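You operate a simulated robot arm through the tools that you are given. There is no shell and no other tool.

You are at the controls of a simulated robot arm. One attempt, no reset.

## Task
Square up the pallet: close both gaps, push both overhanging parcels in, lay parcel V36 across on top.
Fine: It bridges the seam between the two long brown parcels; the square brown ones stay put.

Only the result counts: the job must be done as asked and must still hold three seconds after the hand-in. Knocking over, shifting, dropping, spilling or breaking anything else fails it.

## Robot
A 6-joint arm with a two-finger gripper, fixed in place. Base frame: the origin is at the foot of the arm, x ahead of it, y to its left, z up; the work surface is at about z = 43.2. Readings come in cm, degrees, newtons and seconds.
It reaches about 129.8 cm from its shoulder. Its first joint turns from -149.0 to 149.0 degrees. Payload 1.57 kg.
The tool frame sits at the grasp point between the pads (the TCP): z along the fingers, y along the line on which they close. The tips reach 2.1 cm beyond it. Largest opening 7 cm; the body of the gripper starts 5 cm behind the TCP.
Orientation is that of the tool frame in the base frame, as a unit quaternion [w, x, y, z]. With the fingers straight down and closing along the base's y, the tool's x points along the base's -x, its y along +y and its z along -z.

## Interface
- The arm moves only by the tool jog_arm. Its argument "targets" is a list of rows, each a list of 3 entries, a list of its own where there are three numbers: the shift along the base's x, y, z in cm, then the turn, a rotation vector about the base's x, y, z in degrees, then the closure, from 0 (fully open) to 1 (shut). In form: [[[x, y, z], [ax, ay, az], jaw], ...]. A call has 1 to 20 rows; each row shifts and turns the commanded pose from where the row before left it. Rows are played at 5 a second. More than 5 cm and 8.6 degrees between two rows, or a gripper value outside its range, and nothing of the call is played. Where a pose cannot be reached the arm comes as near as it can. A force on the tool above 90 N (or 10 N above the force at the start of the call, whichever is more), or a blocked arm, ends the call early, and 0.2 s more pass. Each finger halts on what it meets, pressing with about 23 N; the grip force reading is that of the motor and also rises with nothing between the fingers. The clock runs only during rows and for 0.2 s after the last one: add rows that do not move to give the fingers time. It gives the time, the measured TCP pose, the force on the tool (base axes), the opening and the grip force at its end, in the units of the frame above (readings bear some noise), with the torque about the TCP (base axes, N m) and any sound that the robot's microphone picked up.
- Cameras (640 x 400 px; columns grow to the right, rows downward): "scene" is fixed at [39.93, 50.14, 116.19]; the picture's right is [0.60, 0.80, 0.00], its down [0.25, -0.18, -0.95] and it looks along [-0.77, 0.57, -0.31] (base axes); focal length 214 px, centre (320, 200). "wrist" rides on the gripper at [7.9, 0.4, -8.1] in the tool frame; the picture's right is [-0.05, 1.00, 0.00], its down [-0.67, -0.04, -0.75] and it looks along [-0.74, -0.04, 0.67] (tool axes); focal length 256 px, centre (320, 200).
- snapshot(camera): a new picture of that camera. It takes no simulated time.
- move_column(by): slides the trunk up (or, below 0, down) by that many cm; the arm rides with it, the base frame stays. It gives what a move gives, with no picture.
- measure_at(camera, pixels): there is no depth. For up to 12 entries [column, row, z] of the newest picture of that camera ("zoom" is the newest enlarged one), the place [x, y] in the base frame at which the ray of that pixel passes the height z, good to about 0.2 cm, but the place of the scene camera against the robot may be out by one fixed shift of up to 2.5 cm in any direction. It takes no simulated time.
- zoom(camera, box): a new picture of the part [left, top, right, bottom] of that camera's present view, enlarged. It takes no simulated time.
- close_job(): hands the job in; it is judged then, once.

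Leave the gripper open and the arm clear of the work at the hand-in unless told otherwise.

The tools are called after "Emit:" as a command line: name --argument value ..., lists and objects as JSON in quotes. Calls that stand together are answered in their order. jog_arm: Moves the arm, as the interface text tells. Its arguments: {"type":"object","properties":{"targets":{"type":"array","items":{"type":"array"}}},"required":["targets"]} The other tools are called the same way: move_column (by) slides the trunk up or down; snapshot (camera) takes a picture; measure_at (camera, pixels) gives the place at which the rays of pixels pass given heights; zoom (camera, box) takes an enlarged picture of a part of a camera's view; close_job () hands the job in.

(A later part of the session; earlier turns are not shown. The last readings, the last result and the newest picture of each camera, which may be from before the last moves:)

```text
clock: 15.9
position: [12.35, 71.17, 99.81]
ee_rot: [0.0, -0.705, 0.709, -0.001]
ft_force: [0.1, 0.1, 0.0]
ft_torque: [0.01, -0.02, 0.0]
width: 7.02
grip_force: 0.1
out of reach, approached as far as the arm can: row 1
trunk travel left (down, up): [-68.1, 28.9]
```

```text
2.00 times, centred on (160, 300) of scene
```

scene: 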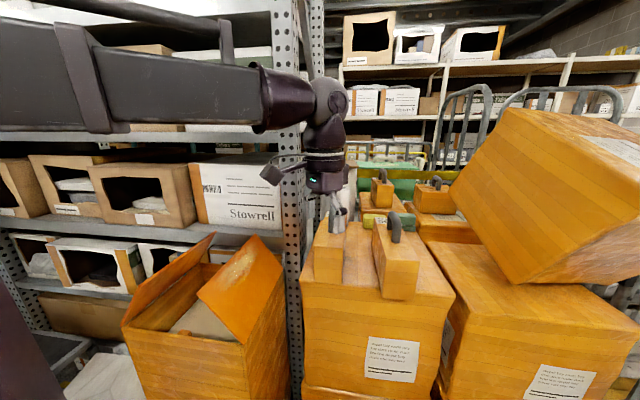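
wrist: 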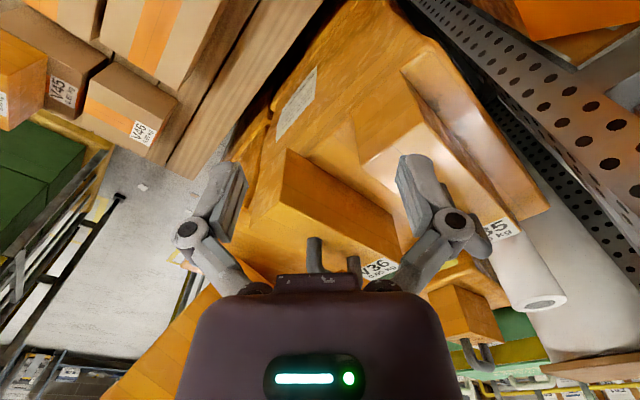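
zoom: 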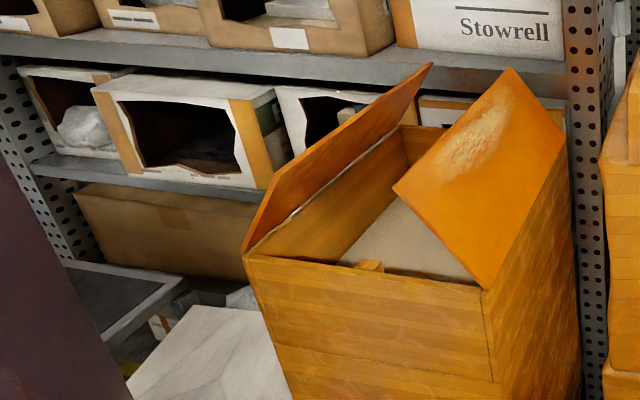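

This clears it up: the arm is a straight horizontal beam running radially from the base, its underside about 16 cm above the TCP, with no side elbow. I'll enlarge the gripper to judge its width close to the fingers.

Emit:
zoom --camera "scene" --box '[250, 130, 410, 250]'

Emit:
zoom --camera "scene" --box '[420, 90, 640, 300]'

```text
3.33 times, centred on (330, 190) of scene
```

zoom: 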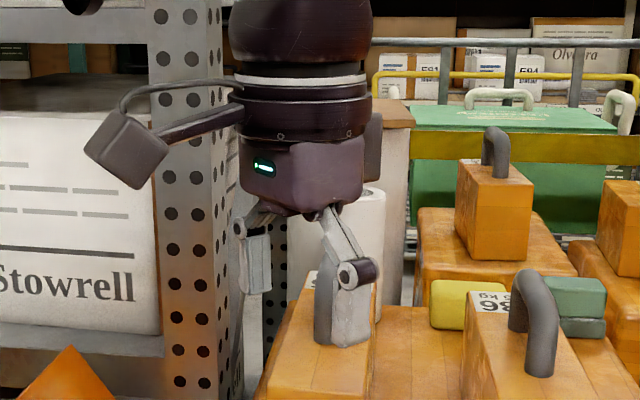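

```text
1.90 times, centred on (530, 195) of scene
```

zoom: 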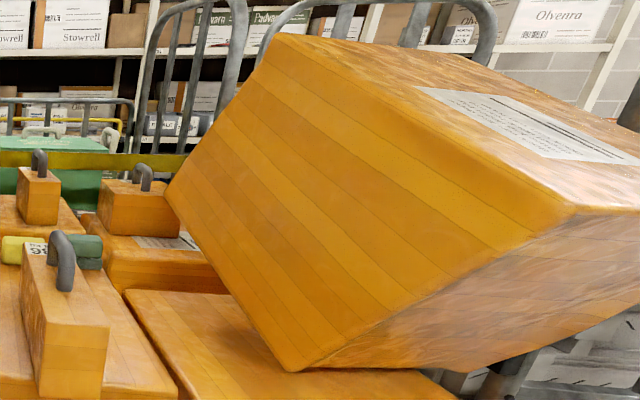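

The gripper stays within about 3.5 cm of its axis near the fingers, apart from the camera arm. My plan:

1. Push V47 and V49 along +p against the squares, with the fingers open as a two-point pusher.
2. Push V33 and V39 along +q.
3. Place V36.

First I'll move above the near side of V47 and turn to 45°, staying at z≈100.

Emit:
jog_arm --targets '[[[3.93, -2.17, 0], [0, 0, -5.6], 0], [[3.93, -2.17, 0], [0, 0, -5.6], 0], [[3.93, -2.17, 0], [0, 0, -5.6], 0], [[3.93, -2.17, 0], [0, 0, -5.6], 0], [[3.93, -2.17, 0], [0, 0, -5.6], 0], [[3.93, -2.17, 0], [0, 0, -5.6], 0], [[3.93, -2.17, 0], [0, 0, -5.6], 0], [[3.93, -2.17, 0], [0, 0, -5.6], 0], [[0, 0, 0], [0, 0, 0], 0]]'

Emit:
snapshot --camera "wrist"

Emit:
snapshot --camera "scene"

```text
clock: 17.9
position: [43.62, 53.88, 100.05]
ee_rot: [0.001, -0.381, 0.925, 0.0]
ft_force: [-0.3, 0.1, 0.7]
ft_torque: [0.01, 0.0, -0.02]
width: 6.98
grip_force: 0.0
trunk travel left (down, up): [-68.1, 28.9]
```

```text
taken
```

wrist: 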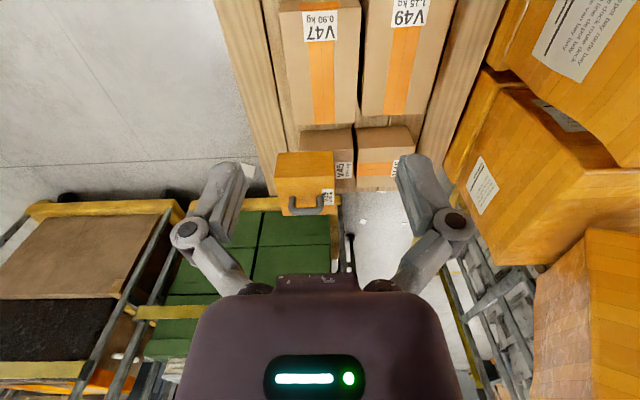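

```text
taken
```

scene: 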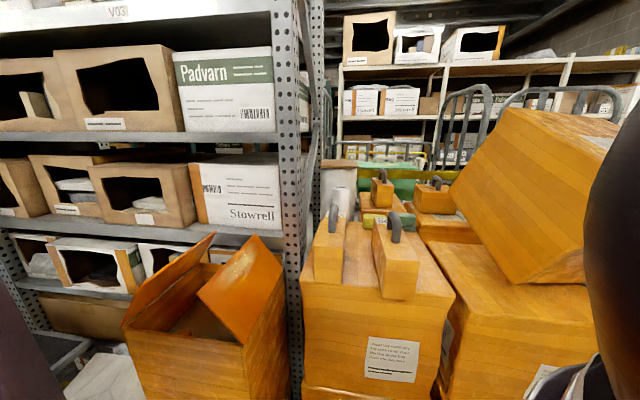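

Now in front of V47 with the fingers squared to the pallet. I'll lower the trunk 40 cm, which puts the tips at about z=58 (still above the parcel tops), then check.

Emit:
move_column --by -40

Emit:
snapshot --camera "wrist"

Emit:
snapshot --camera "scene"

```text
clock: 21.7
position: [43.64, 53.86, 59.93]
ee_rot: [0.0, -0.383, 0.924, 0.001]
ft_force: [-0.2, 0.3, 0.5]
ft_torque: [-0.02, 0.02, 0.01]
width: 6.99
grip_force: 0.0
trunk travel left (down, up): [-28.1, 68.9]
```

```text
taken
```

wrist: 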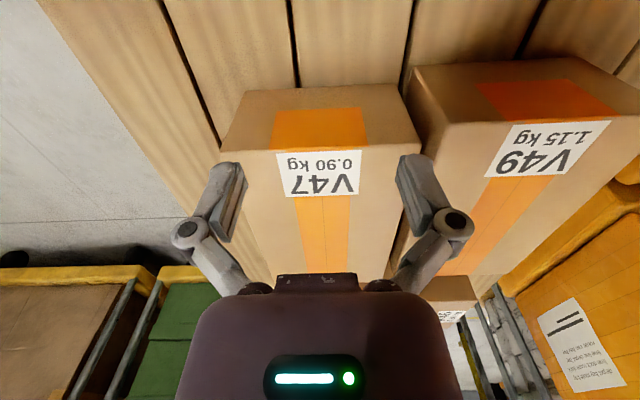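

```text
taken
```

scene: 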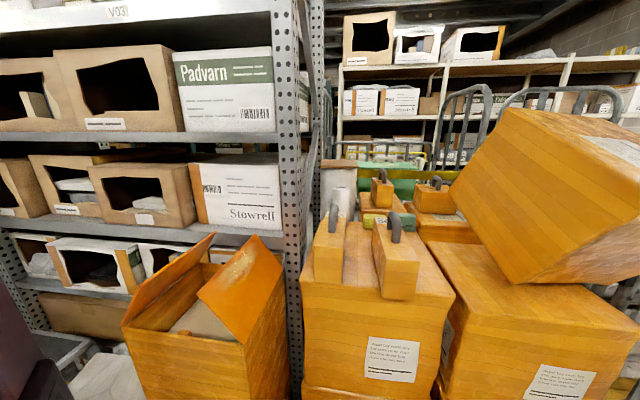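

Now a close view. I'll measure V47's and V49's near faces and the seam precisely from this nearer camera.

Emit:
zoom --camera "wrist" --box '[200, 60, 460, 222]'

Emit:
measure_at --camera "wrist" --pixels '[[238, 92, 43.2], [398, 85, 43.2], [410, 67, 43.2], [220, 150, 53], [418, 145, 53], [443, 122, 53]]'

```text
2.46 times, centred on (330, 141) of wrist
```

zoom: 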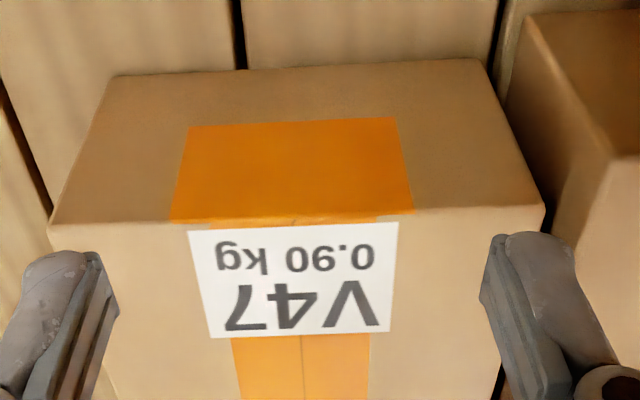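

```text
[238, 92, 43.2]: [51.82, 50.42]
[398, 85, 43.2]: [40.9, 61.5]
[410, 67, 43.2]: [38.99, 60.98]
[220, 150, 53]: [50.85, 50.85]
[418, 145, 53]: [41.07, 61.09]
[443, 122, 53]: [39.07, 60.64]
```

V47's near face is at p≈72.35 and its far end at p≈94.65, so it needs about 7.95 cm. V49 needs about 9.55 cm. I'll lower to pushing height, TCP z≈49.5, with the tips about 4 cm above the boards.

Emit:
move_column --by -10.4

Emit:
jog_arm --targets '[[[0.6, 0.6, 0], [0, 0, 0], 0], [[0.6, 0.6, 0], [0, 0, 0], 0], [[0, 0, 0], [0, 0, 0], 0]]'

Emit:
snapshot --camera "wrist"

```text
clock: 23.1
position: [43.59, 53.88, 49.54]
ee_rot: [0.001, -0.383, 0.924, 0.001]
ft_force: [0.5, 0.8, 0.3]
ft_torque: [0.0, -0.01, -0.01]
width: 7.0
grip_force: 0.1
trunk travel left (down, up): [-17.7, 79.3]
```

```text
clock: 23.9
position: [44.81, 54.87, 49.65]
ee_rot: [0.0, -0.383, 0.924, 0.0]
ft_force: [0.7, -0.5, 0.7]
ft_torque: [0.01, -0.01, 0.02]
width: 6.98
grip_force: 0.1
trunk travel left (down, up): [-17.7, 79.3]
```

```text
taken
```

wrist: 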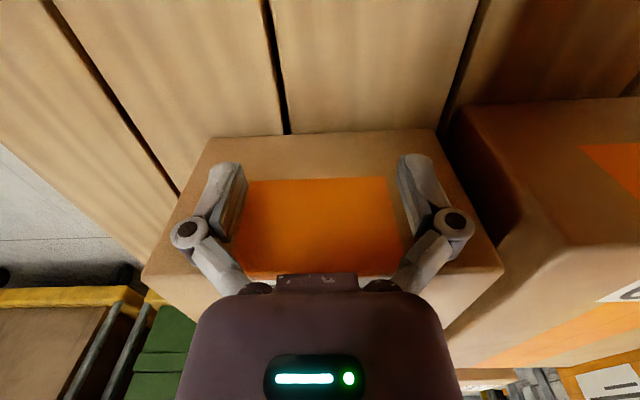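

The fingers are about 1 cm short of V47's face, lateral force near zero. I'll creep forward 1.5 cm and watch the force for contact.

Emit:
jog_arm --targets '[[[0.354, 0.354, 0], [0, 0, 0], 0], [[0.354, 0.354, 0], [0, 0, 0], 0], [[0, 0, 0], [0, 0, 0], 0]]'

Emit:
jog_arm --targets '[[[0.354, 0.354, 0], [0, 0, 0], 0], [[0, 0, 0], [0, 0, 0], 0]]'

Emit:
jog_arm --targets '[[[0.354, 0.354, 0], [0, 0, 0], 0], [[0, 0, 0], [0, 0, 0], 0]]'

```text
clock: 24.7
position: [45.42, 55.64, 49.57]
ee_rot: [0.0, -0.383, 0.924, 0.0]
ft_force: [-2.8, -2.6, 2.1]
ft_torque: [0.02, -0.02, 0.04]
width: 6.98
grip_force: 0.0
trunk travel left (down, up): [-17.7, 79.3]
```

```text
clock: 25.3
position: [45.83, 56.1, 49.5]
ee_rot: [0.0, -0.383, 0.924, 0.001]
ft_force: [-2.4, -1.3, 0.9]
ft_torque: [0.0, 0.01, 0.02]
width: 6.99
grip_force: 0.0
trunk travel left (down, up): [-17.7, 79.3]
```

```text
clock: 25.9
position: [46.16, 56.5, 49.54]
ee_rot: [0.0, -0.383, 0.924, 0.0]
ft_force: [-3.1, -1.3, 1.2]
ft_torque: [0.01, 0.01, -0.05]
width: 7.01
grip_force: 0.0
trunk travel left (down, up): [-17.7, 79.3]
```

Contact came at p≈71.4 with about 3–4 N, and V47 is sliding. I'll push 5 cm more in small rows, drifting slightly towards the seam (+q 0.3 cm).

Emit:
jog_arm --targets '[[[0.332, 0.375, 0], [0, 0, 0], 0], [[0.332, 0.375, 0], [0, 0, 0], 0], [[0.332, 0.375, 0], [0, 0, 0], 0], [[0.332, 0.375, 0], [0, 0, 0], 0], [[0.332, 0.375, 0], [0, 0, 0], 0], [[0.332, 0.375, 0], [0, 0, 0], 0], [[0.332, 0.375, 0], [0, 0, 0], 0], [[0.332, 0.375, 0], [0, 0, 0], 0], [[0.332, 0.375, 0], [0, 0, 0], 0], [[0.332, 0.375, 0], [0, 0, 0], 0]]'

Emit:
snapshot --camera "wrist"

```text
clock: 28.1
position: [49.47, 60.24, 49.64]
ee_rot: [0.0, -0.383, 0.924, -0.001]
ft_force: [-2.0, -0.9, 0.8]
ft_torque: [-0.02, -0.01, -0.03]
width: 6.99
grip_force: 0.1
trunk travel left (down, up): [-17.7, 79.3]
```

```text
taken
```

wrist: 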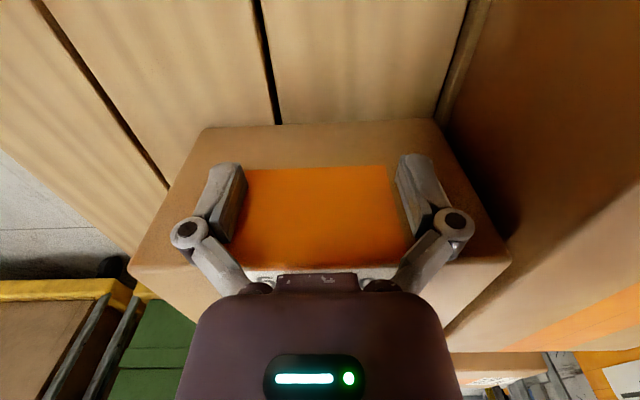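

The TCP is at p≈77.6. I'll measure V47's near-bottom edge (about (210,129) and (430,120)) to know its exact place.

Emit:
zoom --camera "wrist" --box '[180, 90, 480, 277]'

Emit:
measure_at --camera "wrist" --pixels '[[215, 128, 43.2], [275, 125, 43.2], [350, 122, 43.2], [425, 119, 43.2], [130, 270, 53], [510, 258, 53]]'

```text
2.13 times, centred on (330, 184) of wrist
```

zoom: 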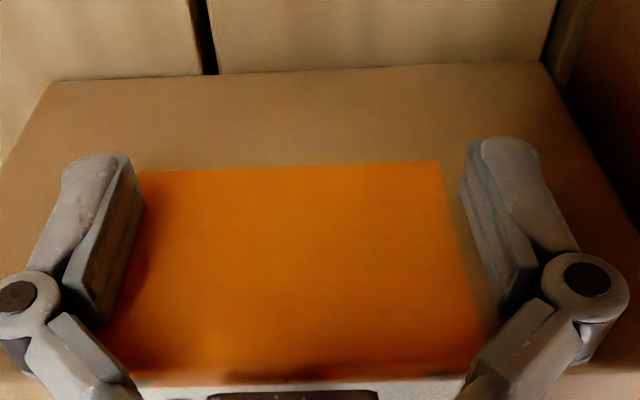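

```text
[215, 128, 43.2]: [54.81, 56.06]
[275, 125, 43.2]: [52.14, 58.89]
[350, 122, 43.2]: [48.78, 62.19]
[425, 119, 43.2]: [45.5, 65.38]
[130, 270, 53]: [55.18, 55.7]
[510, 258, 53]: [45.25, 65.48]
```

V47's near face is now at p≈78.45 and straight, leaving about 1.8 cm. I'll push 1.2 cm more, then creep in 0.15–0.2 cm steps and watch for the force rise that marks contact with V45.

Emit:
jog_arm --targets '[[[0.27, 0.29, 0], [0, 0, 0], 0], [[0.27, 0.29, 0], [0, 0, 0], 0], [[0.27, 0.29, 0], [0, 0, 0], 0], [[0, 0, 0], [0, 0, 0], 0]]'

Emit:
jog_arm --targets '[[[0.14, 0.14, 0], [0, 0, 0], 0], [[0, 0, 0], [0, 0, 0], 0]]'

Emit:
snapshot --camera "wrist"

```text
clock: 29.1
position: [50.31, 61.22, 49.61]
ee_rot: [0.0, -0.382, 0.924, -0.001]
ft_force: [-2.1, -2.3, 1.0]
ft_torque: [-0.04, -0.01, 0.01]
width: 6.99
grip_force: 0.1
trunk travel left (down, up): [-17.7, 79.3]
```

```text
clock: 29.7
position: [50.46, 61.37, 49.47]
ee_rot: [0.0, -0.382, 0.924, 0.0]
ft_force: [-3.6, -2.1, 1.7]
ft_torque: [0.02, 0.03, 0.04]
width: 7.02
grip_force: 0.1
trunk travel left (down, up): [-17.7, 79.3]
```

```text
taken
```

wrist: 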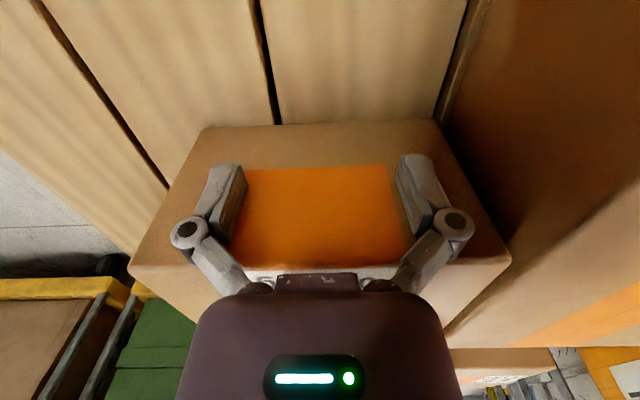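

I estimate about 0.3 cm remaining. To see the real gap, I'll back off half a centimetre, raise the trunk 35 cm, and look at the V47–V45 joint.

Emit:
jog_arm --targets '[[[-0.4, -0.4, 0], [0, 0, 0], 0], [[0, 0, 0], [0, 0, 0], 0]]'

Emit:
move_column --by 35

Emit:
snapshot --camera "wrist"

Emit:
zoom --camera "wrist" --box '[230, 60, 430, 185]'

```text
clock: 30.3
position: [50.15, 60.89, 49.53]
ee_rot: [0.0, -0.382, 0.924, 0.0]
ft_force: [-0.1, -0.3, 0.5]
ft_torque: [0.0, -0.02, -0.02]
width: 7.0
grip_force: 0.1
trunk travel left (down, up): [-17.7, 79.3]
```

```text
clock: 33.7
position: [50.06, 60.99, 84.5]
ee_rot: [0.001, -0.382, 0.924, 0.0]
ft_force: [1.0, -0.4, 0.3]
ft_torque: [0.0, -0.01, 0.02]
width: 6.97
grip_force: 0.0
trunk travel left (down, up): [-52.7, 44.3]
```

```text
taken
```

wrist: 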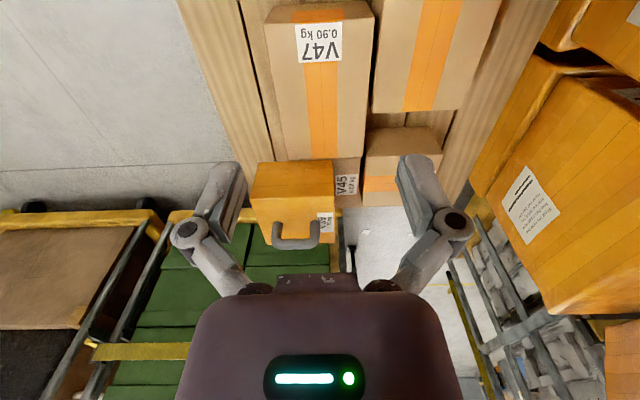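

```text
3.20 times, centred on (330, 122) of wrist
```

zoom: 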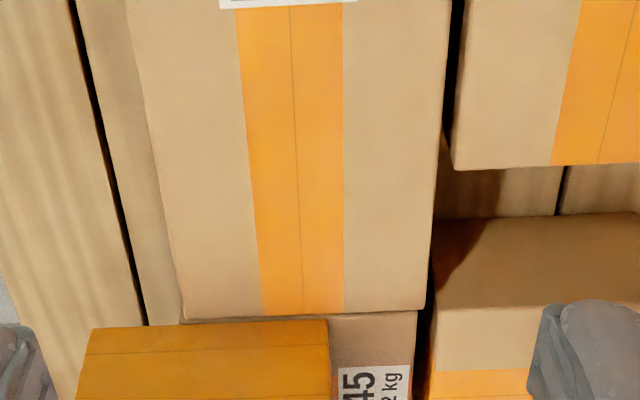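

V47's far edge now nearly meets V45, at about (330–425, 313–318) in the zoom. I'll enlarge the joint.

Emit:
zoom --camera "wrist" --box '[270, 130, 382, 200]'

Emit:
zoom --camera "wrist" --box '[325, 140, 389, 180]'

```text
5.71 times, centred on (326, 165) of wrist
```

zoom: 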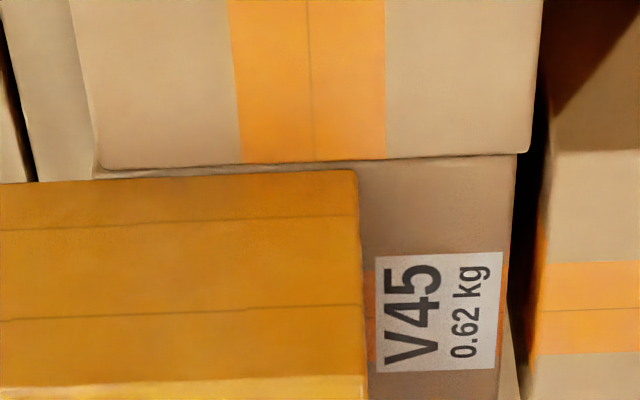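

```text
10.00 times, centred on (357, 160) of wrist
```

zoom: 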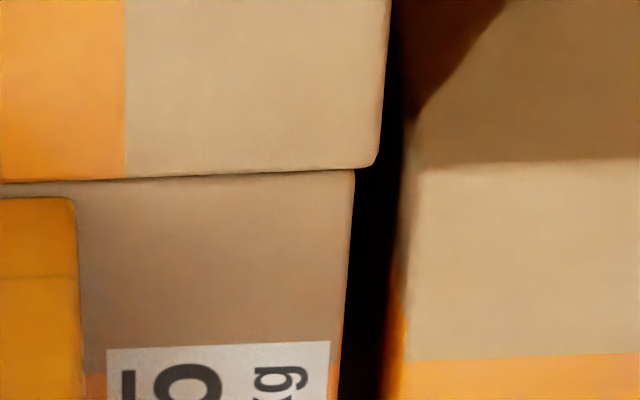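

V47 now sits against V45 with essentially no gap, offset by 0.4 cm towards the seam. I'll measure V45/V46 corners to confirm they haven't moved, plus V49's corners.

Emit:
measure_at --camera "wrist" --pixels '[[360.3, 157, 53], [362.5, 156.3, 53], [367, 156, 53], [372, 115.5, 53], [289, 161.5, 53], [289, 163, 53], [366.5, 126.6, 43.2], [362.5, 156.3, 52.7]]'

Emit:
zoom --camera "wrist" --box '[350, 80, 478, 160]'

```text
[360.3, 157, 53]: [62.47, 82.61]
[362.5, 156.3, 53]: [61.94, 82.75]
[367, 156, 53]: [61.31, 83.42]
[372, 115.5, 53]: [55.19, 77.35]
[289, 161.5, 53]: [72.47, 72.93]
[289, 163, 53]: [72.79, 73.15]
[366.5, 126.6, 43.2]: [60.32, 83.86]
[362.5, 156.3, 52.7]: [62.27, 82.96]
```

```text
5.00 times, centred on (414, 120) of wrist
```

zoom: 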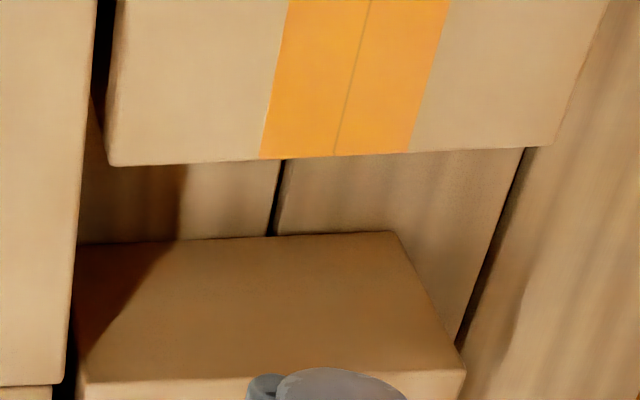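

V45 hasn't moved (p≈102.6, as before). Next is V49. I'll measure its far edge and V46's near edge from this view.

Emit:
measure_at --camera "wrist" --pixels '[[372.4, 113, 53], [460.6, 109, 53], [365, 128.6, 43.2], [429.4, 126.4, 43.2], [367, 157, 53], [443, 154, 53]]'

```text
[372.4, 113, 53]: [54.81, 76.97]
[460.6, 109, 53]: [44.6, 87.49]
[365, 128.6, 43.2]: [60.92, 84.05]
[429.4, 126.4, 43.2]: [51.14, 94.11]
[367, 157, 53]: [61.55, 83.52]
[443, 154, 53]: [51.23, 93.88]
```

V49's far end is at p≈93.25 and V46's near face at p≈102.6, so it needs about 9.35 cm. I'll go in front of V49 (p=68, q=23 → x≈31.8, y≈64.35) and lower.

Emit:
jog_arm --targets '[[[-4.56, 0.82, 0], [0, 0, 0], 0], [[-4.56, 0.82, 0], [0, 0, 0], 0], [[-4.56, 0.82, 0], [0, 0, 0], 0], [[-4.56, 0.82, 0], [0, 0, 0], 0], [[0, 0, 0], [0, 0, 0], 0]]'

Emit:
move_column --by -24.5

Emit:
snapshot --camera "wrist"

```text
clock: 34.9
position: [31.37, 64.24, 84.45]
ee_rot: [0.0, -0.382, 0.924, 0.0]
ft_force: [-0.4, -1.1, -0.5]
ft_torque: [-0.02, 0.04, -0.01]
width: 7.01
grip_force: 0.1
trunk travel left (down, up): [-52.7, 44.3]
```

```text
clock: 37.4
position: [31.46, 64.31, 60.04]
ee_rot: [0.001, -0.383, 0.924, 0.0]
ft_force: [0.2, -0.1, -0.4]
ft_torque: [0.01, 0.01, -0.01]
width: 6.98
grip_force: 0.1
trunk travel left (down, up): [-28.2, 68.8]
```

```text
taken
```

wrist: 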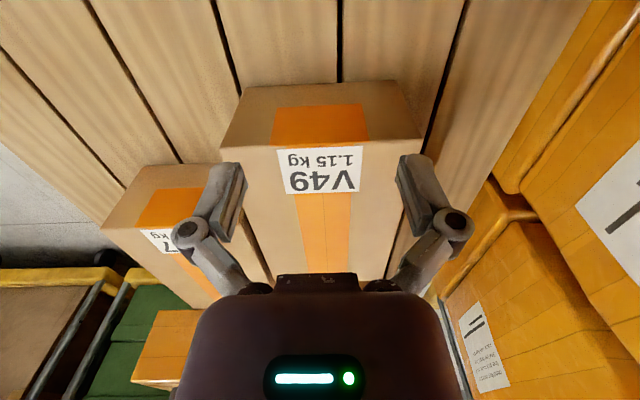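

Aligned with V49. I'll lower to z≈49.6 and advance 2 cm to just before contact.

Emit:
move_column --by -10.4

Emit:
jog_arm --targets '[[[0.354, 0.354, 0], [0, 0, 0], 0], [[0.354, 0.354, 0], [0, 0, 0], 0], [[0.354, 0.354, 0], [0, 0, 0], 0], [[0.354, 0.354, 0], [0, 0, 0], 0], [[0.354, 0.354, 0], [0, 0, 0], 0], [[0, 0, 0], [0, 0, 0], 0]]'

Emit:
snapshot --camera "wrist"

```text
clock: 38.8
position: [31.42, 64.24, 49.54]
ee_rot: [0.0, -0.382, 0.924, 0.0]
ft_force: [0.1, 0.1, -0.6]
ft_torque: [0.03, -0.01, 0.02]
width: 6.98
grip_force: 0.1
trunk travel left (down, up): [-17.8, 79.2]
```

```text
clock: 40.2
position: [33.22, 66.14, 49.73]
ee_rot: [-0.001, -0.383, 0.924, 0.0]
ft_force: [-3.3, -4.6, 0.7]
ft_torque: [0.12, 0.01, -0.06]
width: 7.01
grip_force: 0.0
trunk travel left (down, up): [-17.8, 79.2]
```

```text
taken
```

wrist: 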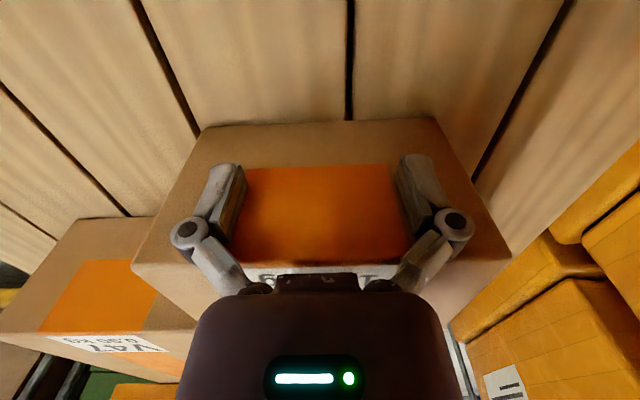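

Contact with V49 (about 5.7 N). I'll push 7.5 cm in half-centimetre rows with a slight drift towards the seam.

Emit:
jog_arm --targets '[[[0.373, 0.334, 0], [0, 0, 0], 0], [[0.373, 0.334, 0], [0, 0, 0], 0], [[0.373, 0.334, 0], [0, 0, 0], 0], [[0.373, 0.334, 0], [0, 0, 0], 0], [[0.373, 0.334, 0], [0, 0, 0], 0], [[0.373, 0.334, 0], [0, 0, 0], 0], [[0.373, 0.334, 0], [0, 0, 0], 0], [[0.373, 0.334, 0], [0, 0, 0], 0], [[0.373, 0.334, 0], [0, 0, 0], 0], [[0.373, 0.334, 0], [0, 0, 0], 0], [[0.373, 0.334, 0], [0, 0, 0], 0], [[0.373, 0.334, 0], [0, 0, 0], 0], [[0.373, 0.334, 0], [0, 0, 0], 0], [[0.373, 0.334, 0], [0, 0, 0], 0], [[0.373, 0.334, 0], [0, 0, 0], 0], [[0, 0, 0], [0, 0, 0], 0]]'

Emit:
snapshot --camera "wrist"

```text
clock: 43.6
position: [38.84, 71.05, 49.72]
ee_rot: [0.0, -0.382, 0.924, 0.001]
ft_force: [-2.6, -1.8, 2.2]
ft_torque: [-0.01, -0.02, 0.04]
width: 7.0
grip_force: 0.0
trunk travel left (down, up): [-17.8, 79.2]
```

```text
taken
```

wrist: 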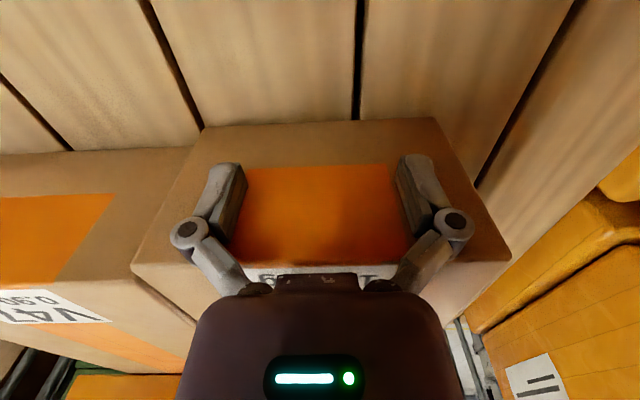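

I'll measure both near-bottom edges here: V49's around (215,127)–(425,118) and V47's around (20,157)–(185,148).

Emit:
zoom --camera "wrist" --box '[0, 90, 320, 290]'

Emit:
measure_at --camera "wrist" --pixels '[[215, 127, 43.2], [300, 123, 43.2], [425, 118.5, 43.2], [20, 157, 43.2], [100, 152, 43.2], [185, 148, 43.2]]'

```text
2.00 times, centred on (160, 190) of wrist
```

zoom: 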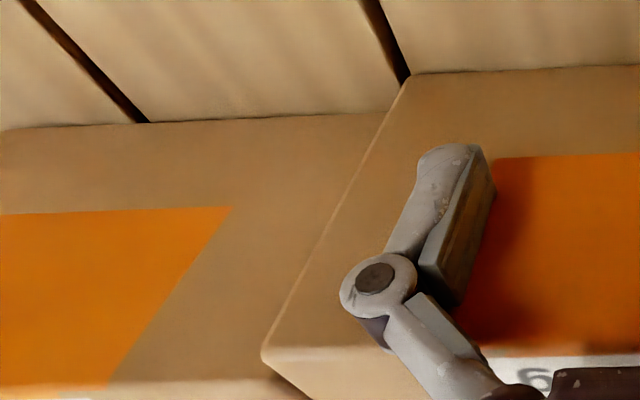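

```text
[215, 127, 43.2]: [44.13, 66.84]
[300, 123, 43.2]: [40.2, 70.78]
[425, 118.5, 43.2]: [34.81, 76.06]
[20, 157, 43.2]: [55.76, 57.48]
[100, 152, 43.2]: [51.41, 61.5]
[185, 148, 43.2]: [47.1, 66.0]
```

V49's near face is at p≈78.45, leaving about 1.7 cm. I'll push 1.2 cm and then creep with force checks.

Emit:
jog_arm --targets '[[[0.29, 0.27, 0], [0, 0, 0], 0], [[0.29, 0.27, 0], [0, 0, 0], 0], [[0.29, 0.27, 0], [0, 0, 0], 0], [[0, 0, 0], [0, 0, 0], 0]]'

Emit:
jog_arm --targets '[[[0.11, 0.11, 0], [0, 0, 0], 0], [[0, 0, 0], [0, 0, 0], 0]]'

Emit:
jog_arm --targets '[[[0.11, 0.11, 0], [0, 0, 0], 0], [[0, 0, 0], [0, 0, 0], 0]]'

```text
clock: 44.6
position: [39.7, 71.93, 49.71]
ee_rot: [0.0, -0.382, 0.924, 0.0]
ft_force: [-3.3, -2.8, 1.2]
ft_torque: [-0.02, -0.01, 0.08]
width: 6.99
grip_force: 0.0
trunk travel left (down, up): [-17.8, 79.2]
```

```text
clock: 45.2
position: [39.77, 71.86, 49.67]
ee_rot: [0.0, -0.383, 0.924, 0.0]
ft_force: [-3.2, -2.6, 0.9]
ft_torque: [-0.02, -0.03, 0.05]
width: 7.03
grip_force: 0.0
trunk travel left (down, up): [-17.8, 79.2]
```

```text
clock: 45.8
position: [39.89, 71.98, 49.78]
ee_rot: [0.0, -0.383, 0.924, 0.0]
ft_force: [-5.8, -5.1, 5.0]
ft_torque: [-0.02, -0.04, -0.05]
width: 6.97
grip_force: 0.0
trunk travel left (down, up): [-17.8, 79.2]
```

The push force rose to about 7.7 N, probably contact with V46. I'll back off and look from above.

Emit:
jog_arm --targets '[[[-0.5, -0.5, 0], [0, 0, 0], 0], [[0, 0, 0], [0, 0, 0], 0]]'

Emit:
move_column --by 35

Emit:
snapshot --camera "wrist"

Emit:
zoom --camera "wrist" --box '[200, 110, 392, 230]'

Emit:
zoom --camera "wrist" --box '[260, 140, 388, 220]'

```text
clock: 46.4
position: [39.33, 71.54, 49.71]
ee_rot: [0.0, -0.383, 0.924, 0.0]
ft_force: [0.5, 0.2, 1.5]
ft_torque: [0.03, -0.01, 0.02]
width: 7.0
grip_force: 0.0
trunk travel left (down, up): [-17.8, 79.2]
```

```text
clock: 49.8
position: [39.37, 71.48, 84.71]
ee_rot: [0.0, -0.383, 0.924, 0.0]
ft_force: [0.4, 0.6, 0.6]
ft_torque: [-0.01, -0.01, -0.01]
width: 7.01
grip_force: 0.1
trunk travel left (down, up): [-52.8, 44.2]
```

```text
taken
```

wrist: 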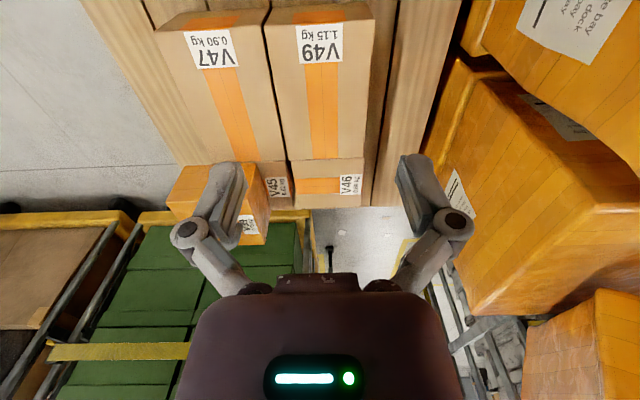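

```text
3.33 times, centred on (296, 170) of wrist
```

zoom: 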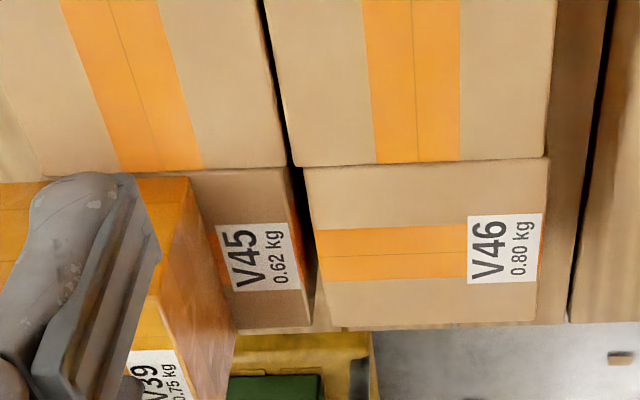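

```text
5.00 times, centred on (324, 180) of wrist
```

zoom: 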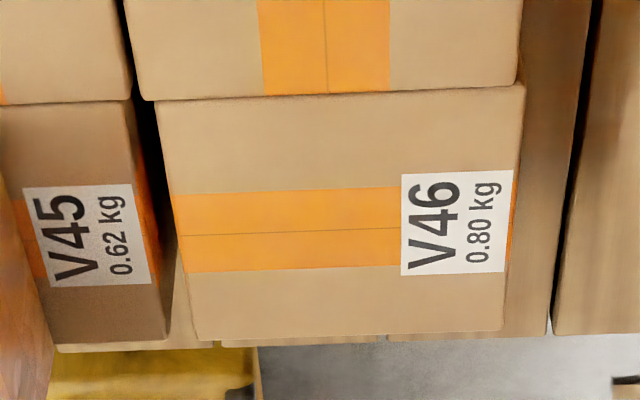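

V49 now touches V46 and the seam between the long parcels is narrow. I'll confirm the squares' positions numerically.

Emit:
measure_at --camera "wrist" --pixels '[[291.4, 160.4, 53], [365, 157.2, 53], [286, 160, 53], [361, 206.5, 53], [299, 208, 53], [364, 156.5, 53], [289, 159.5, 53]]'

Emit:
zoom --camera "wrist" --box '[150, 0, 390, 150]'

```text
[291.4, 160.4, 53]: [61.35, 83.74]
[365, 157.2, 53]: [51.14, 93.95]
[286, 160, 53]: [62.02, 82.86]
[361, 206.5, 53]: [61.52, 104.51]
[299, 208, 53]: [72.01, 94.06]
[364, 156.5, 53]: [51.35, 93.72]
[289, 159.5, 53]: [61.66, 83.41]
```

```text
2.67 times, centred on (270, 75) of wrist
```

zoom: 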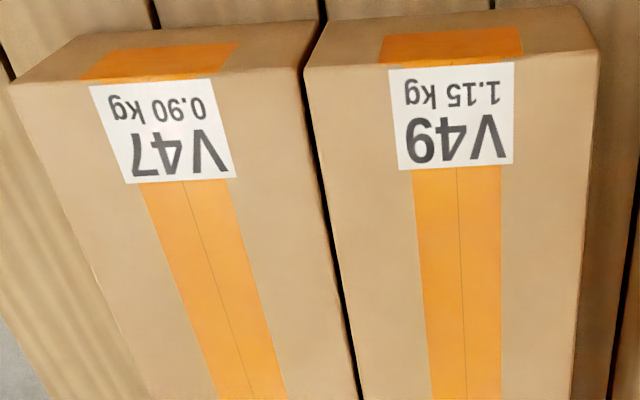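

Both gaps are closed and the squares are unmoved. Next is V33. I'll turn the gripper to 135° so the camera faces +q, narrow the fingers to about 3 cm (V33 is only 6.7 cm wide), and go outside the pallet edge beyond V33's outer end, staying at z≈85.

Emit:
jog_arm --targets '[[[1.65, -4.15, 0], [0, 0, 8.2], 0.2], [[1.65, -4.15, 0], [0, 0, 8.2], 0.4], [[1.65, -4.15, 0], [0, 0, 8.2], 0.57], [[1.65, -4.15, 0], [0, 0, 8.2], 0.57], [[1.65, -4.15, 0], [0, 0, 8.2], 0.57], [[1.65, -4.15, 0], [0, 0, 8.2], 0.57], [[1.65, -4.15, 0], [0, 0, 8.2], 0.57], [[1.65, -4.15, 0], [0, 0, 8.2], 0.57], [[1.65, -4.15, 0], [0, 0, 8.2], 0.57], [[1.65, -4.15, 0], [0, 0, 8.2], 0.57], [[1.65, -4.15, 0], [0, 0, 8.0], 0.57], [[0, 0, 0], [0, 0, 0], 0.57]]'

Emit:
snapshot --camera "wrist"

```text
clock: 52.4
position: [57.46, 25.86, 84.54]
ee_rot: [-0.001, 0.924, -0.382, 0.0]
ft_force: [0.6, -0.6, 0.1]
ft_torque: [0.03, 0.02, -0.01]
width: 3.03
grip_force: 0.0
trunk travel left (down, up): [-52.8, 44.2]
```

```text
taken
```

wrist: 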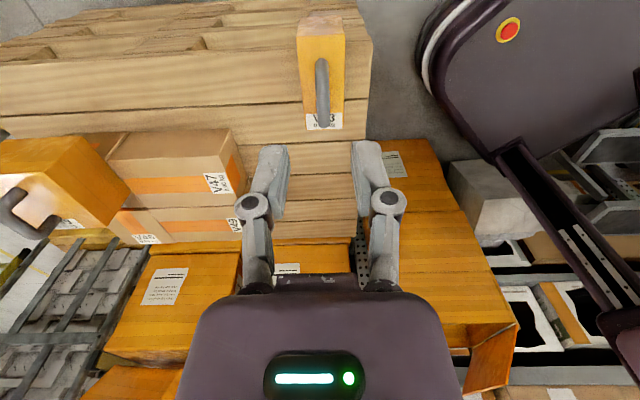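

Orientation is good at 135°, with V33 straight ahead at (320,70). I'll enlarge it to check alignment.

Emit:
zoom --camera "wrist" --box '[260, 0, 420, 140]'

Emit:
measure_at --camera "wrist" --pixels '[[305, 20, 43.2], [341, 15, 43.2], [301, 37, 53.2], [344, 35, 53.2], [308, 130, 53.2], [342, 130, 53.2]]'

```text
2.86 times, centred on (340, 70) of wrist
```

zoom: 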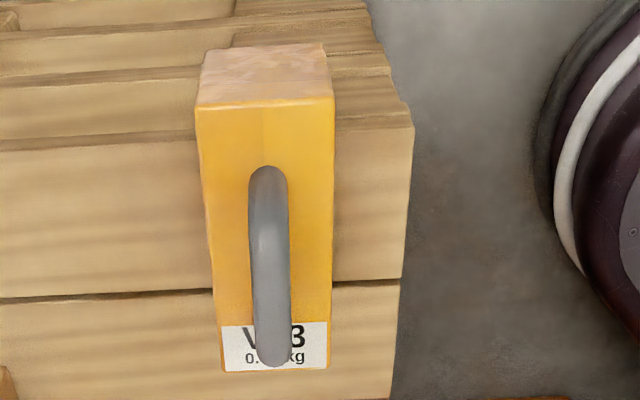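

```text
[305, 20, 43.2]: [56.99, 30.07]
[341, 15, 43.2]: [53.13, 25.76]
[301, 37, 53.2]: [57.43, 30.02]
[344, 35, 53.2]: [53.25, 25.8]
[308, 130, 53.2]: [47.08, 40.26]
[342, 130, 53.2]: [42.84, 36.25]
```

V33's outer end is at q≈−19.3 and it's centred at p≈59.05. The fingers are 2.2 cm outside it. I'll lower 35 cm to pushing height.

Emit:
move_column --by -25

Emit:
snapshot --camera "wrist"

```text
clock: 55.0
position: [57.43, 25.98, 59.56]
ee_rot: [0.0, 0.924, -0.382, 0.0]
ft_force: [-0.1, 0.6, -0.1]
ft_torque: [0.0, 0.0, 0.01]
width: 2.99
grip_force: 0.1
trunk travel left (down, up): [-27.8, 69.2]
```

```text
taken
```

wrist: 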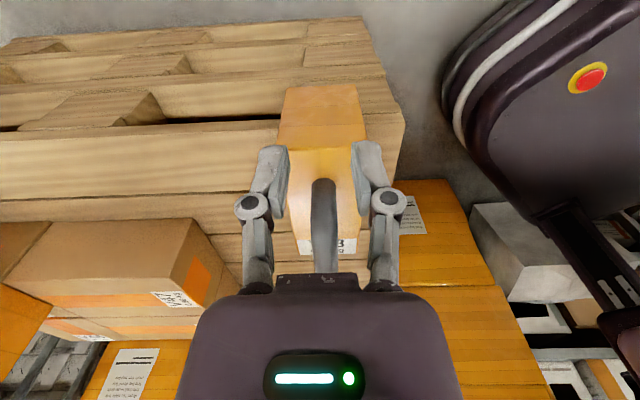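

Fingers straddle the centre of V33's end face. I'll lower the last 10 cm and then advance 2 cm towards contact.

Emit:
move_column --by -10

Emit:
jog_arm --targets '[[[-0.354, 0.354, 0], [0, 0, 0], 0.57], [[-0.354, 0.354, 0], [0, 0, 0], 0.57], [[-0.354, 0.354, 0], [0, 0, 0], 0.57], [[-0.354, 0.354, 0], [0, 0, 0], 0.57], [[0, 0, 0], [0, 0, 0], 0.57]]'

Emit:
snapshot --camera "wrist"

```text
clock: 56.3
position: [57.5, 25.88, 49.61]
ee_rot: [0.0, 0.924, -0.382, 0.0]
ft_force: [0.3, -0.7, 0.4]
ft_torque: [-0.05, 0.0, -0.03]
width: 3.0
grip_force: 0.2
trunk travel left (down, up): [-17.8, 79.2]
```

```text
clock: 57.5
position: [55.88, 27.41, 49.73]
ee_rot: [0.0, 0.924, -0.383, 0.0]
ft_force: [1.0, -1.4, 0.1]
ft_torque: [0.08, 0.09, -0.02]
width: 3.02
grip_force: 0.0
trunk travel left (down, up): [-17.8, 79.2]
```

```text
taken
```

wrist: 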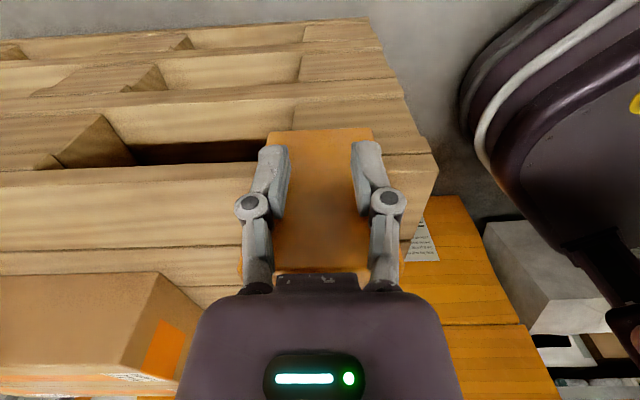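

Light contact (1.7 N) and V33's end face is centred between the fingers. I'll push 5.5 cm along +q.

Emit:
jog_arm --targets '[[[-0.354, 0.354, 0], [0, 0, 0], 0.57], [[-0.354, 0.354, 0], [0, 0, 0], 0.57], [[-0.354, 0.354, 0], [0, 0, 0], 0.57], [[-0.354, 0.354, 0], [0, 0, 0], 0.57], [[-0.354, 0.354, 0], [0, 0, 0], 0.57], [[-0.354, 0.354, 0], [0, 0, 0], 0.57], [[-0.354, 0.354, 0], [0, 0, 0], 0.57], [[-0.354, 0.354, 0], [0, 0, 0], 0.57], [[-0.354, 0.354, 0], [0, 0, 0], 0.57], [[-0.354, 0.354, 0], [0, 0, 0], 0.57], [[-0.354, 0.354, 0], [0, 0, 0], 0.57], [[0, 0, 0], [0, 0, 0], 0.57]]'

Emit:
snapshot --camera "wrist"

```text
clock: 60.1
position: [52.17, 31.19, 49.72]
ee_rot: [0.0, 0.924, -0.383, -0.001]
ft_force: [1.2, -1.8, 0.2]
ft_torque: [0.06, 0.07, -0.01]
width: 3.03
grip_force: 0.0
trunk travel left (down, up): [-17.8, 79.2]
```

```text
taken
```

wrist: 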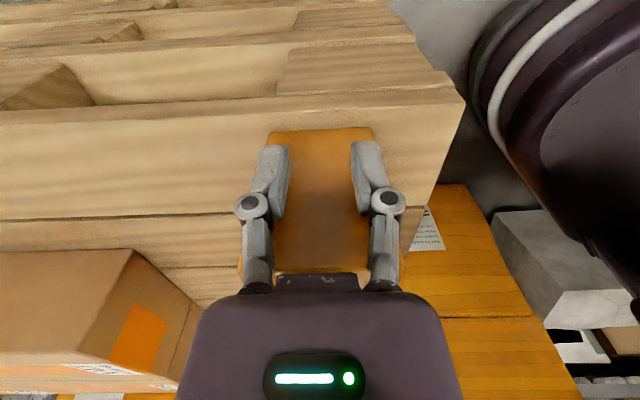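

V33's outer bottom edge (row ~130) is now inside the pallet's edge (row ~100). I'll zoom and measure to confirm.

Emit:
zoom --camera "wrist" --box '[200, 60, 440, 210]'

Emit:
measure_at --camera "wrist" --pixels '[[270, 132, 43.2], [370, 127, 43.2], [200, 105, 43.2], [300, 97, 43.2], [420, 90, 43.2]]'

```text
2.67 times, centred on (320, 135) of wrist
```

zoom: 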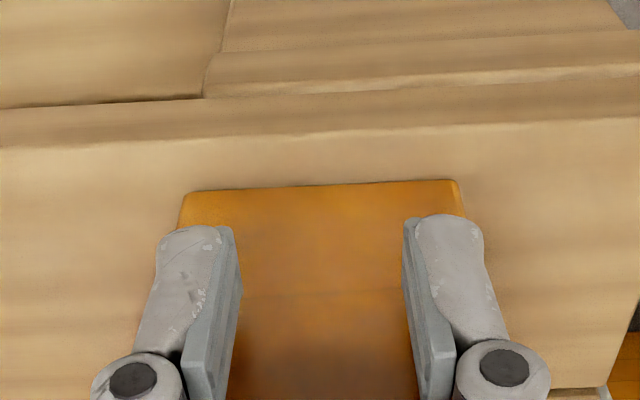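

```text
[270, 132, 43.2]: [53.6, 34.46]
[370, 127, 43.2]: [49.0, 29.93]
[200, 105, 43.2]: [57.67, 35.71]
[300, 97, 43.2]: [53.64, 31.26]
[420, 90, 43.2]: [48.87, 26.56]
```

V33 now ends at q≈−13.5, about 1 cm inside the pallet edge at about −14.6, and is still square. I'll retreat, raise, and travel to V39's outer side with the fingers opening fully.

Emit:
jog_arm --targets '[[[0.7, -0.7, 0], [0, 0, 0], 0.57], [[0.9, -0.9, 0], [0, 0, 0], 0.57], [[0, 0, 0], [0, 0, 0], 0.57]]'

Emit:
move_column --by 35

Emit:
snapshot --camera "wrist"

```text
clock: 60.9
position: [53.83, 29.63, 49.59]
ee_rot: [0.0, 0.924, -0.382, 0.0]
ft_force: [0.0, 0.4, 1.0]
ft_torque: [-0.01, 0.03, 0.02]
width: 3.02
grip_force: 0.0
trunk travel left (down, up): [-17.8, 79.2]
```

```text
clock: 64.3
position: [53.88, 29.59, 84.72]
ee_rot: [0.0, 0.924, -0.383, 0.0]
ft_force: [-0.3, -0.5, 0.1]
ft_torque: [0.0, 0.0, -0.02]
width: 3.03
grip_force: 0.0
trunk travel left (down, up): [-52.8, 44.2]
```

```text
taken
```

wrist: 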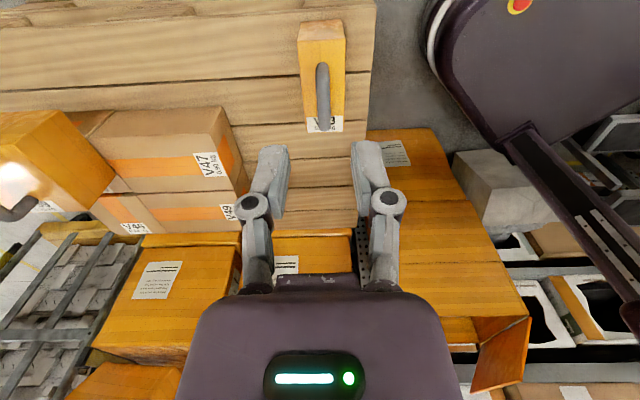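

V33 is good. Next, across to V39's outer side (x≈84.9, y≈70.7) at z≈85, opening the fingers.

Emit:
jog_arm --targets '[[[2.815, 3.738, 0], [0, 0, 0], 0.3], [[2.815, 3.738, 0], [0, 0, 0], 0], [[2.815, 3.738, 0], [0, 0, 0], 0], [[2.815, 3.738, 0], [0, 0, 0], 0], [[2.815, 3.738, 0], [0, 0, 0], 0], [[2.815, 3.738, 0], [0, 0, 0], 0], [[2.815, 3.738, 0], [0, 0, 0], 0], [[2.815, 3.738, 0], [0, 0, 0], 0], [[2.815, 3.738, 0], [0, 0, 0], 0], [[2.815, 3.738, 0], [0, 0, 0], 0], [[2.815, 3.738, 0], [0, 0, 0], 0], [[0, 0, 0], [0, 0, 0], 0]]'

Emit:
snapshot --camera "wrist"

Emit:
zoom --camera "wrist" --box '[200, 0, 440, 150]'

```text
clock: 67.0
position: [85.01, 70.73, 84.59]
ee_rot: [-0.001, 0.924, -0.382, 0.001]
ft_force: [0.3, 0.3, -0.6]
ft_torque: [-0.01, 0.01, -0.05]
width: 6.98
grip_force: 0.0
trunk travel left (down, up): [-52.8, 44.2]
```

```text
taken
```

wrist: 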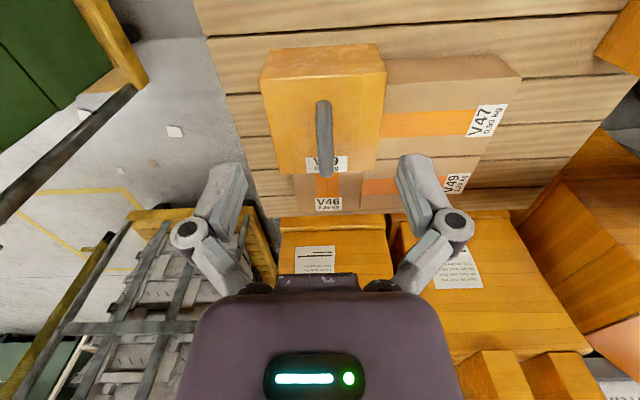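

```text
2.67 times, centred on (320, 75) of wrist
```

zoom: 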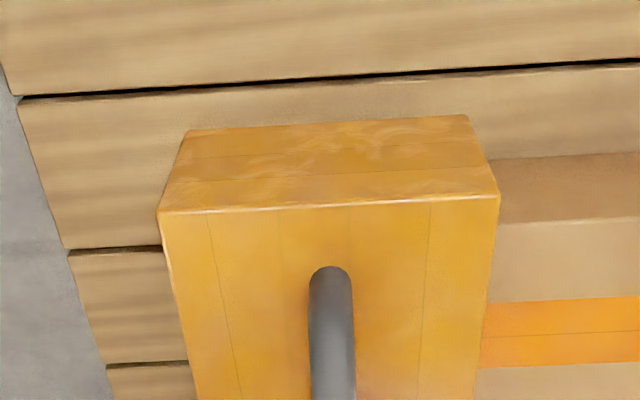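

V39's outer face is directly ahead. I'll measure its bottom edge (z≈53) and top edge (z≈63).

Emit:
measure_at --camera "wrist" --pixels '[[270.1, 48.75, 53], [374.4, 43.1, 53], [260, 79.5, 63], [386.75, 73.9, 63], [279, 173, 63], [376, 173, 63], [387, 59, 53], [520, 78, 53], [324, 105, 67.5], [326, 170, 67.5]]'

```text
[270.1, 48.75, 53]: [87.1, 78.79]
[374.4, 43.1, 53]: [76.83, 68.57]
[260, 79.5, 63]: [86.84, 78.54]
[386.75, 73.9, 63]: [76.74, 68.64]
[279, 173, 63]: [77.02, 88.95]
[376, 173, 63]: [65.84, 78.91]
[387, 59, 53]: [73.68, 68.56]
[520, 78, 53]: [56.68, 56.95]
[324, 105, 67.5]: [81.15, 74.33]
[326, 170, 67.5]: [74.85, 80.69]
```

V39's outer face is at q≈−5.85, centred at p≈110. It needs 5.6 cm to sit flush on V45. I'll lower to z≈59.5, tips at 57.4, which touches only V39's upper half and clears V45.

Emit:
move_column --by -25

Emit:
jog_arm --targets '[[[-0.424, 0.424, 0], [0, 0, 0], 0], [[-0.424, 0.424, 0], [0, 0, 0], 0], [[-0.424, 0.424, 0], [0, 0, 0], 0], [[-0.424, 0.424, 0], [0, 0, 0], 0], [[-0.424, 0.424, 0], [0, 0, 0], 0], [[0, 0, 0], [0, 0, 0], 0]]'

Emit:
snapshot --camera "wrist"

```text
clock: 69.5
position: [84.89, 70.7, 59.62]
ee_rot: [0.001, 0.924, -0.383, 0.0]
ft_force: [0.6, 0.0, 0.5]
ft_torque: [0.0, -0.02, -0.02]
width: 6.98
grip_force: 0.0
trunk travel left (down, up): [-27.8, 69.2]
```

```text
clock: 70.9
position: [82.84, 72.67, 59.72]
ee_rot: [0.0, 0.924, -0.383, 0.001]
ft_force: [1.3, -1.8, 0.4]
ft_torque: [0.11, 0.14, 0.0]
width: 7.02
grip_force: 0.0
trunk travel left (down, up): [-27.8, 69.2]
```

```text
taken
```

wrist: 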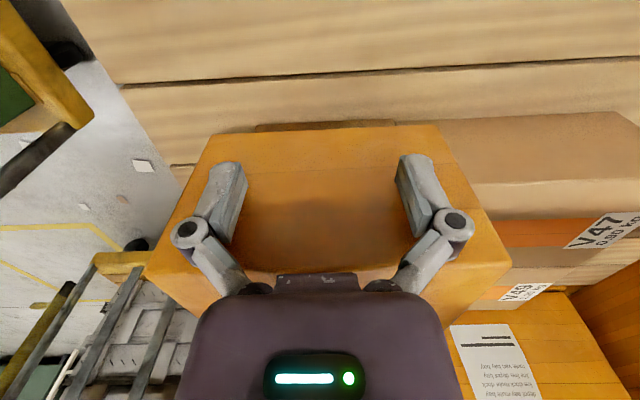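

A light force of 2.2 N suggests first contact. I'll measure V39's bottom edge here and V45's side under it before pushing.

Emit:
zoom --camera "wrist" --box '[160, 90, 480, 290]'

Emit:
measure_at --camera "wrist" --pixels '[[220, 134, 53], [325, 129, 53], [430, 126, 53], [255, 128, 43.2], [395, 121, 43.2], [150, 277, 63], [510, 260, 63]]'

```text
2.00 times, centred on (320, 190) of wrist
```

zoom: 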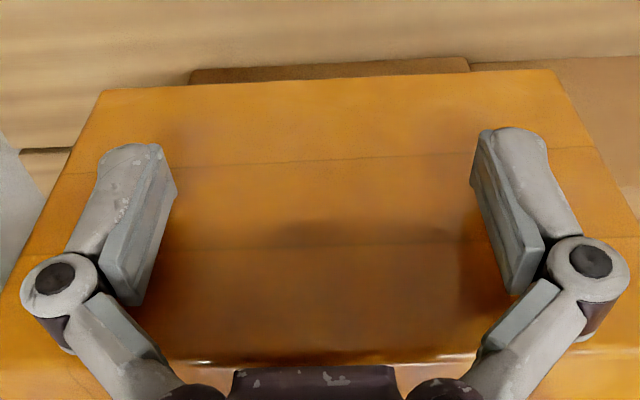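

```text
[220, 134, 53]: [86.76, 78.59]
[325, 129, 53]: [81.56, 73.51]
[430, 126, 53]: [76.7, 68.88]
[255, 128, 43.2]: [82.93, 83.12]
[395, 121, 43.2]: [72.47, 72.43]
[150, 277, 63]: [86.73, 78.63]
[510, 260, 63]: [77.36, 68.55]
```

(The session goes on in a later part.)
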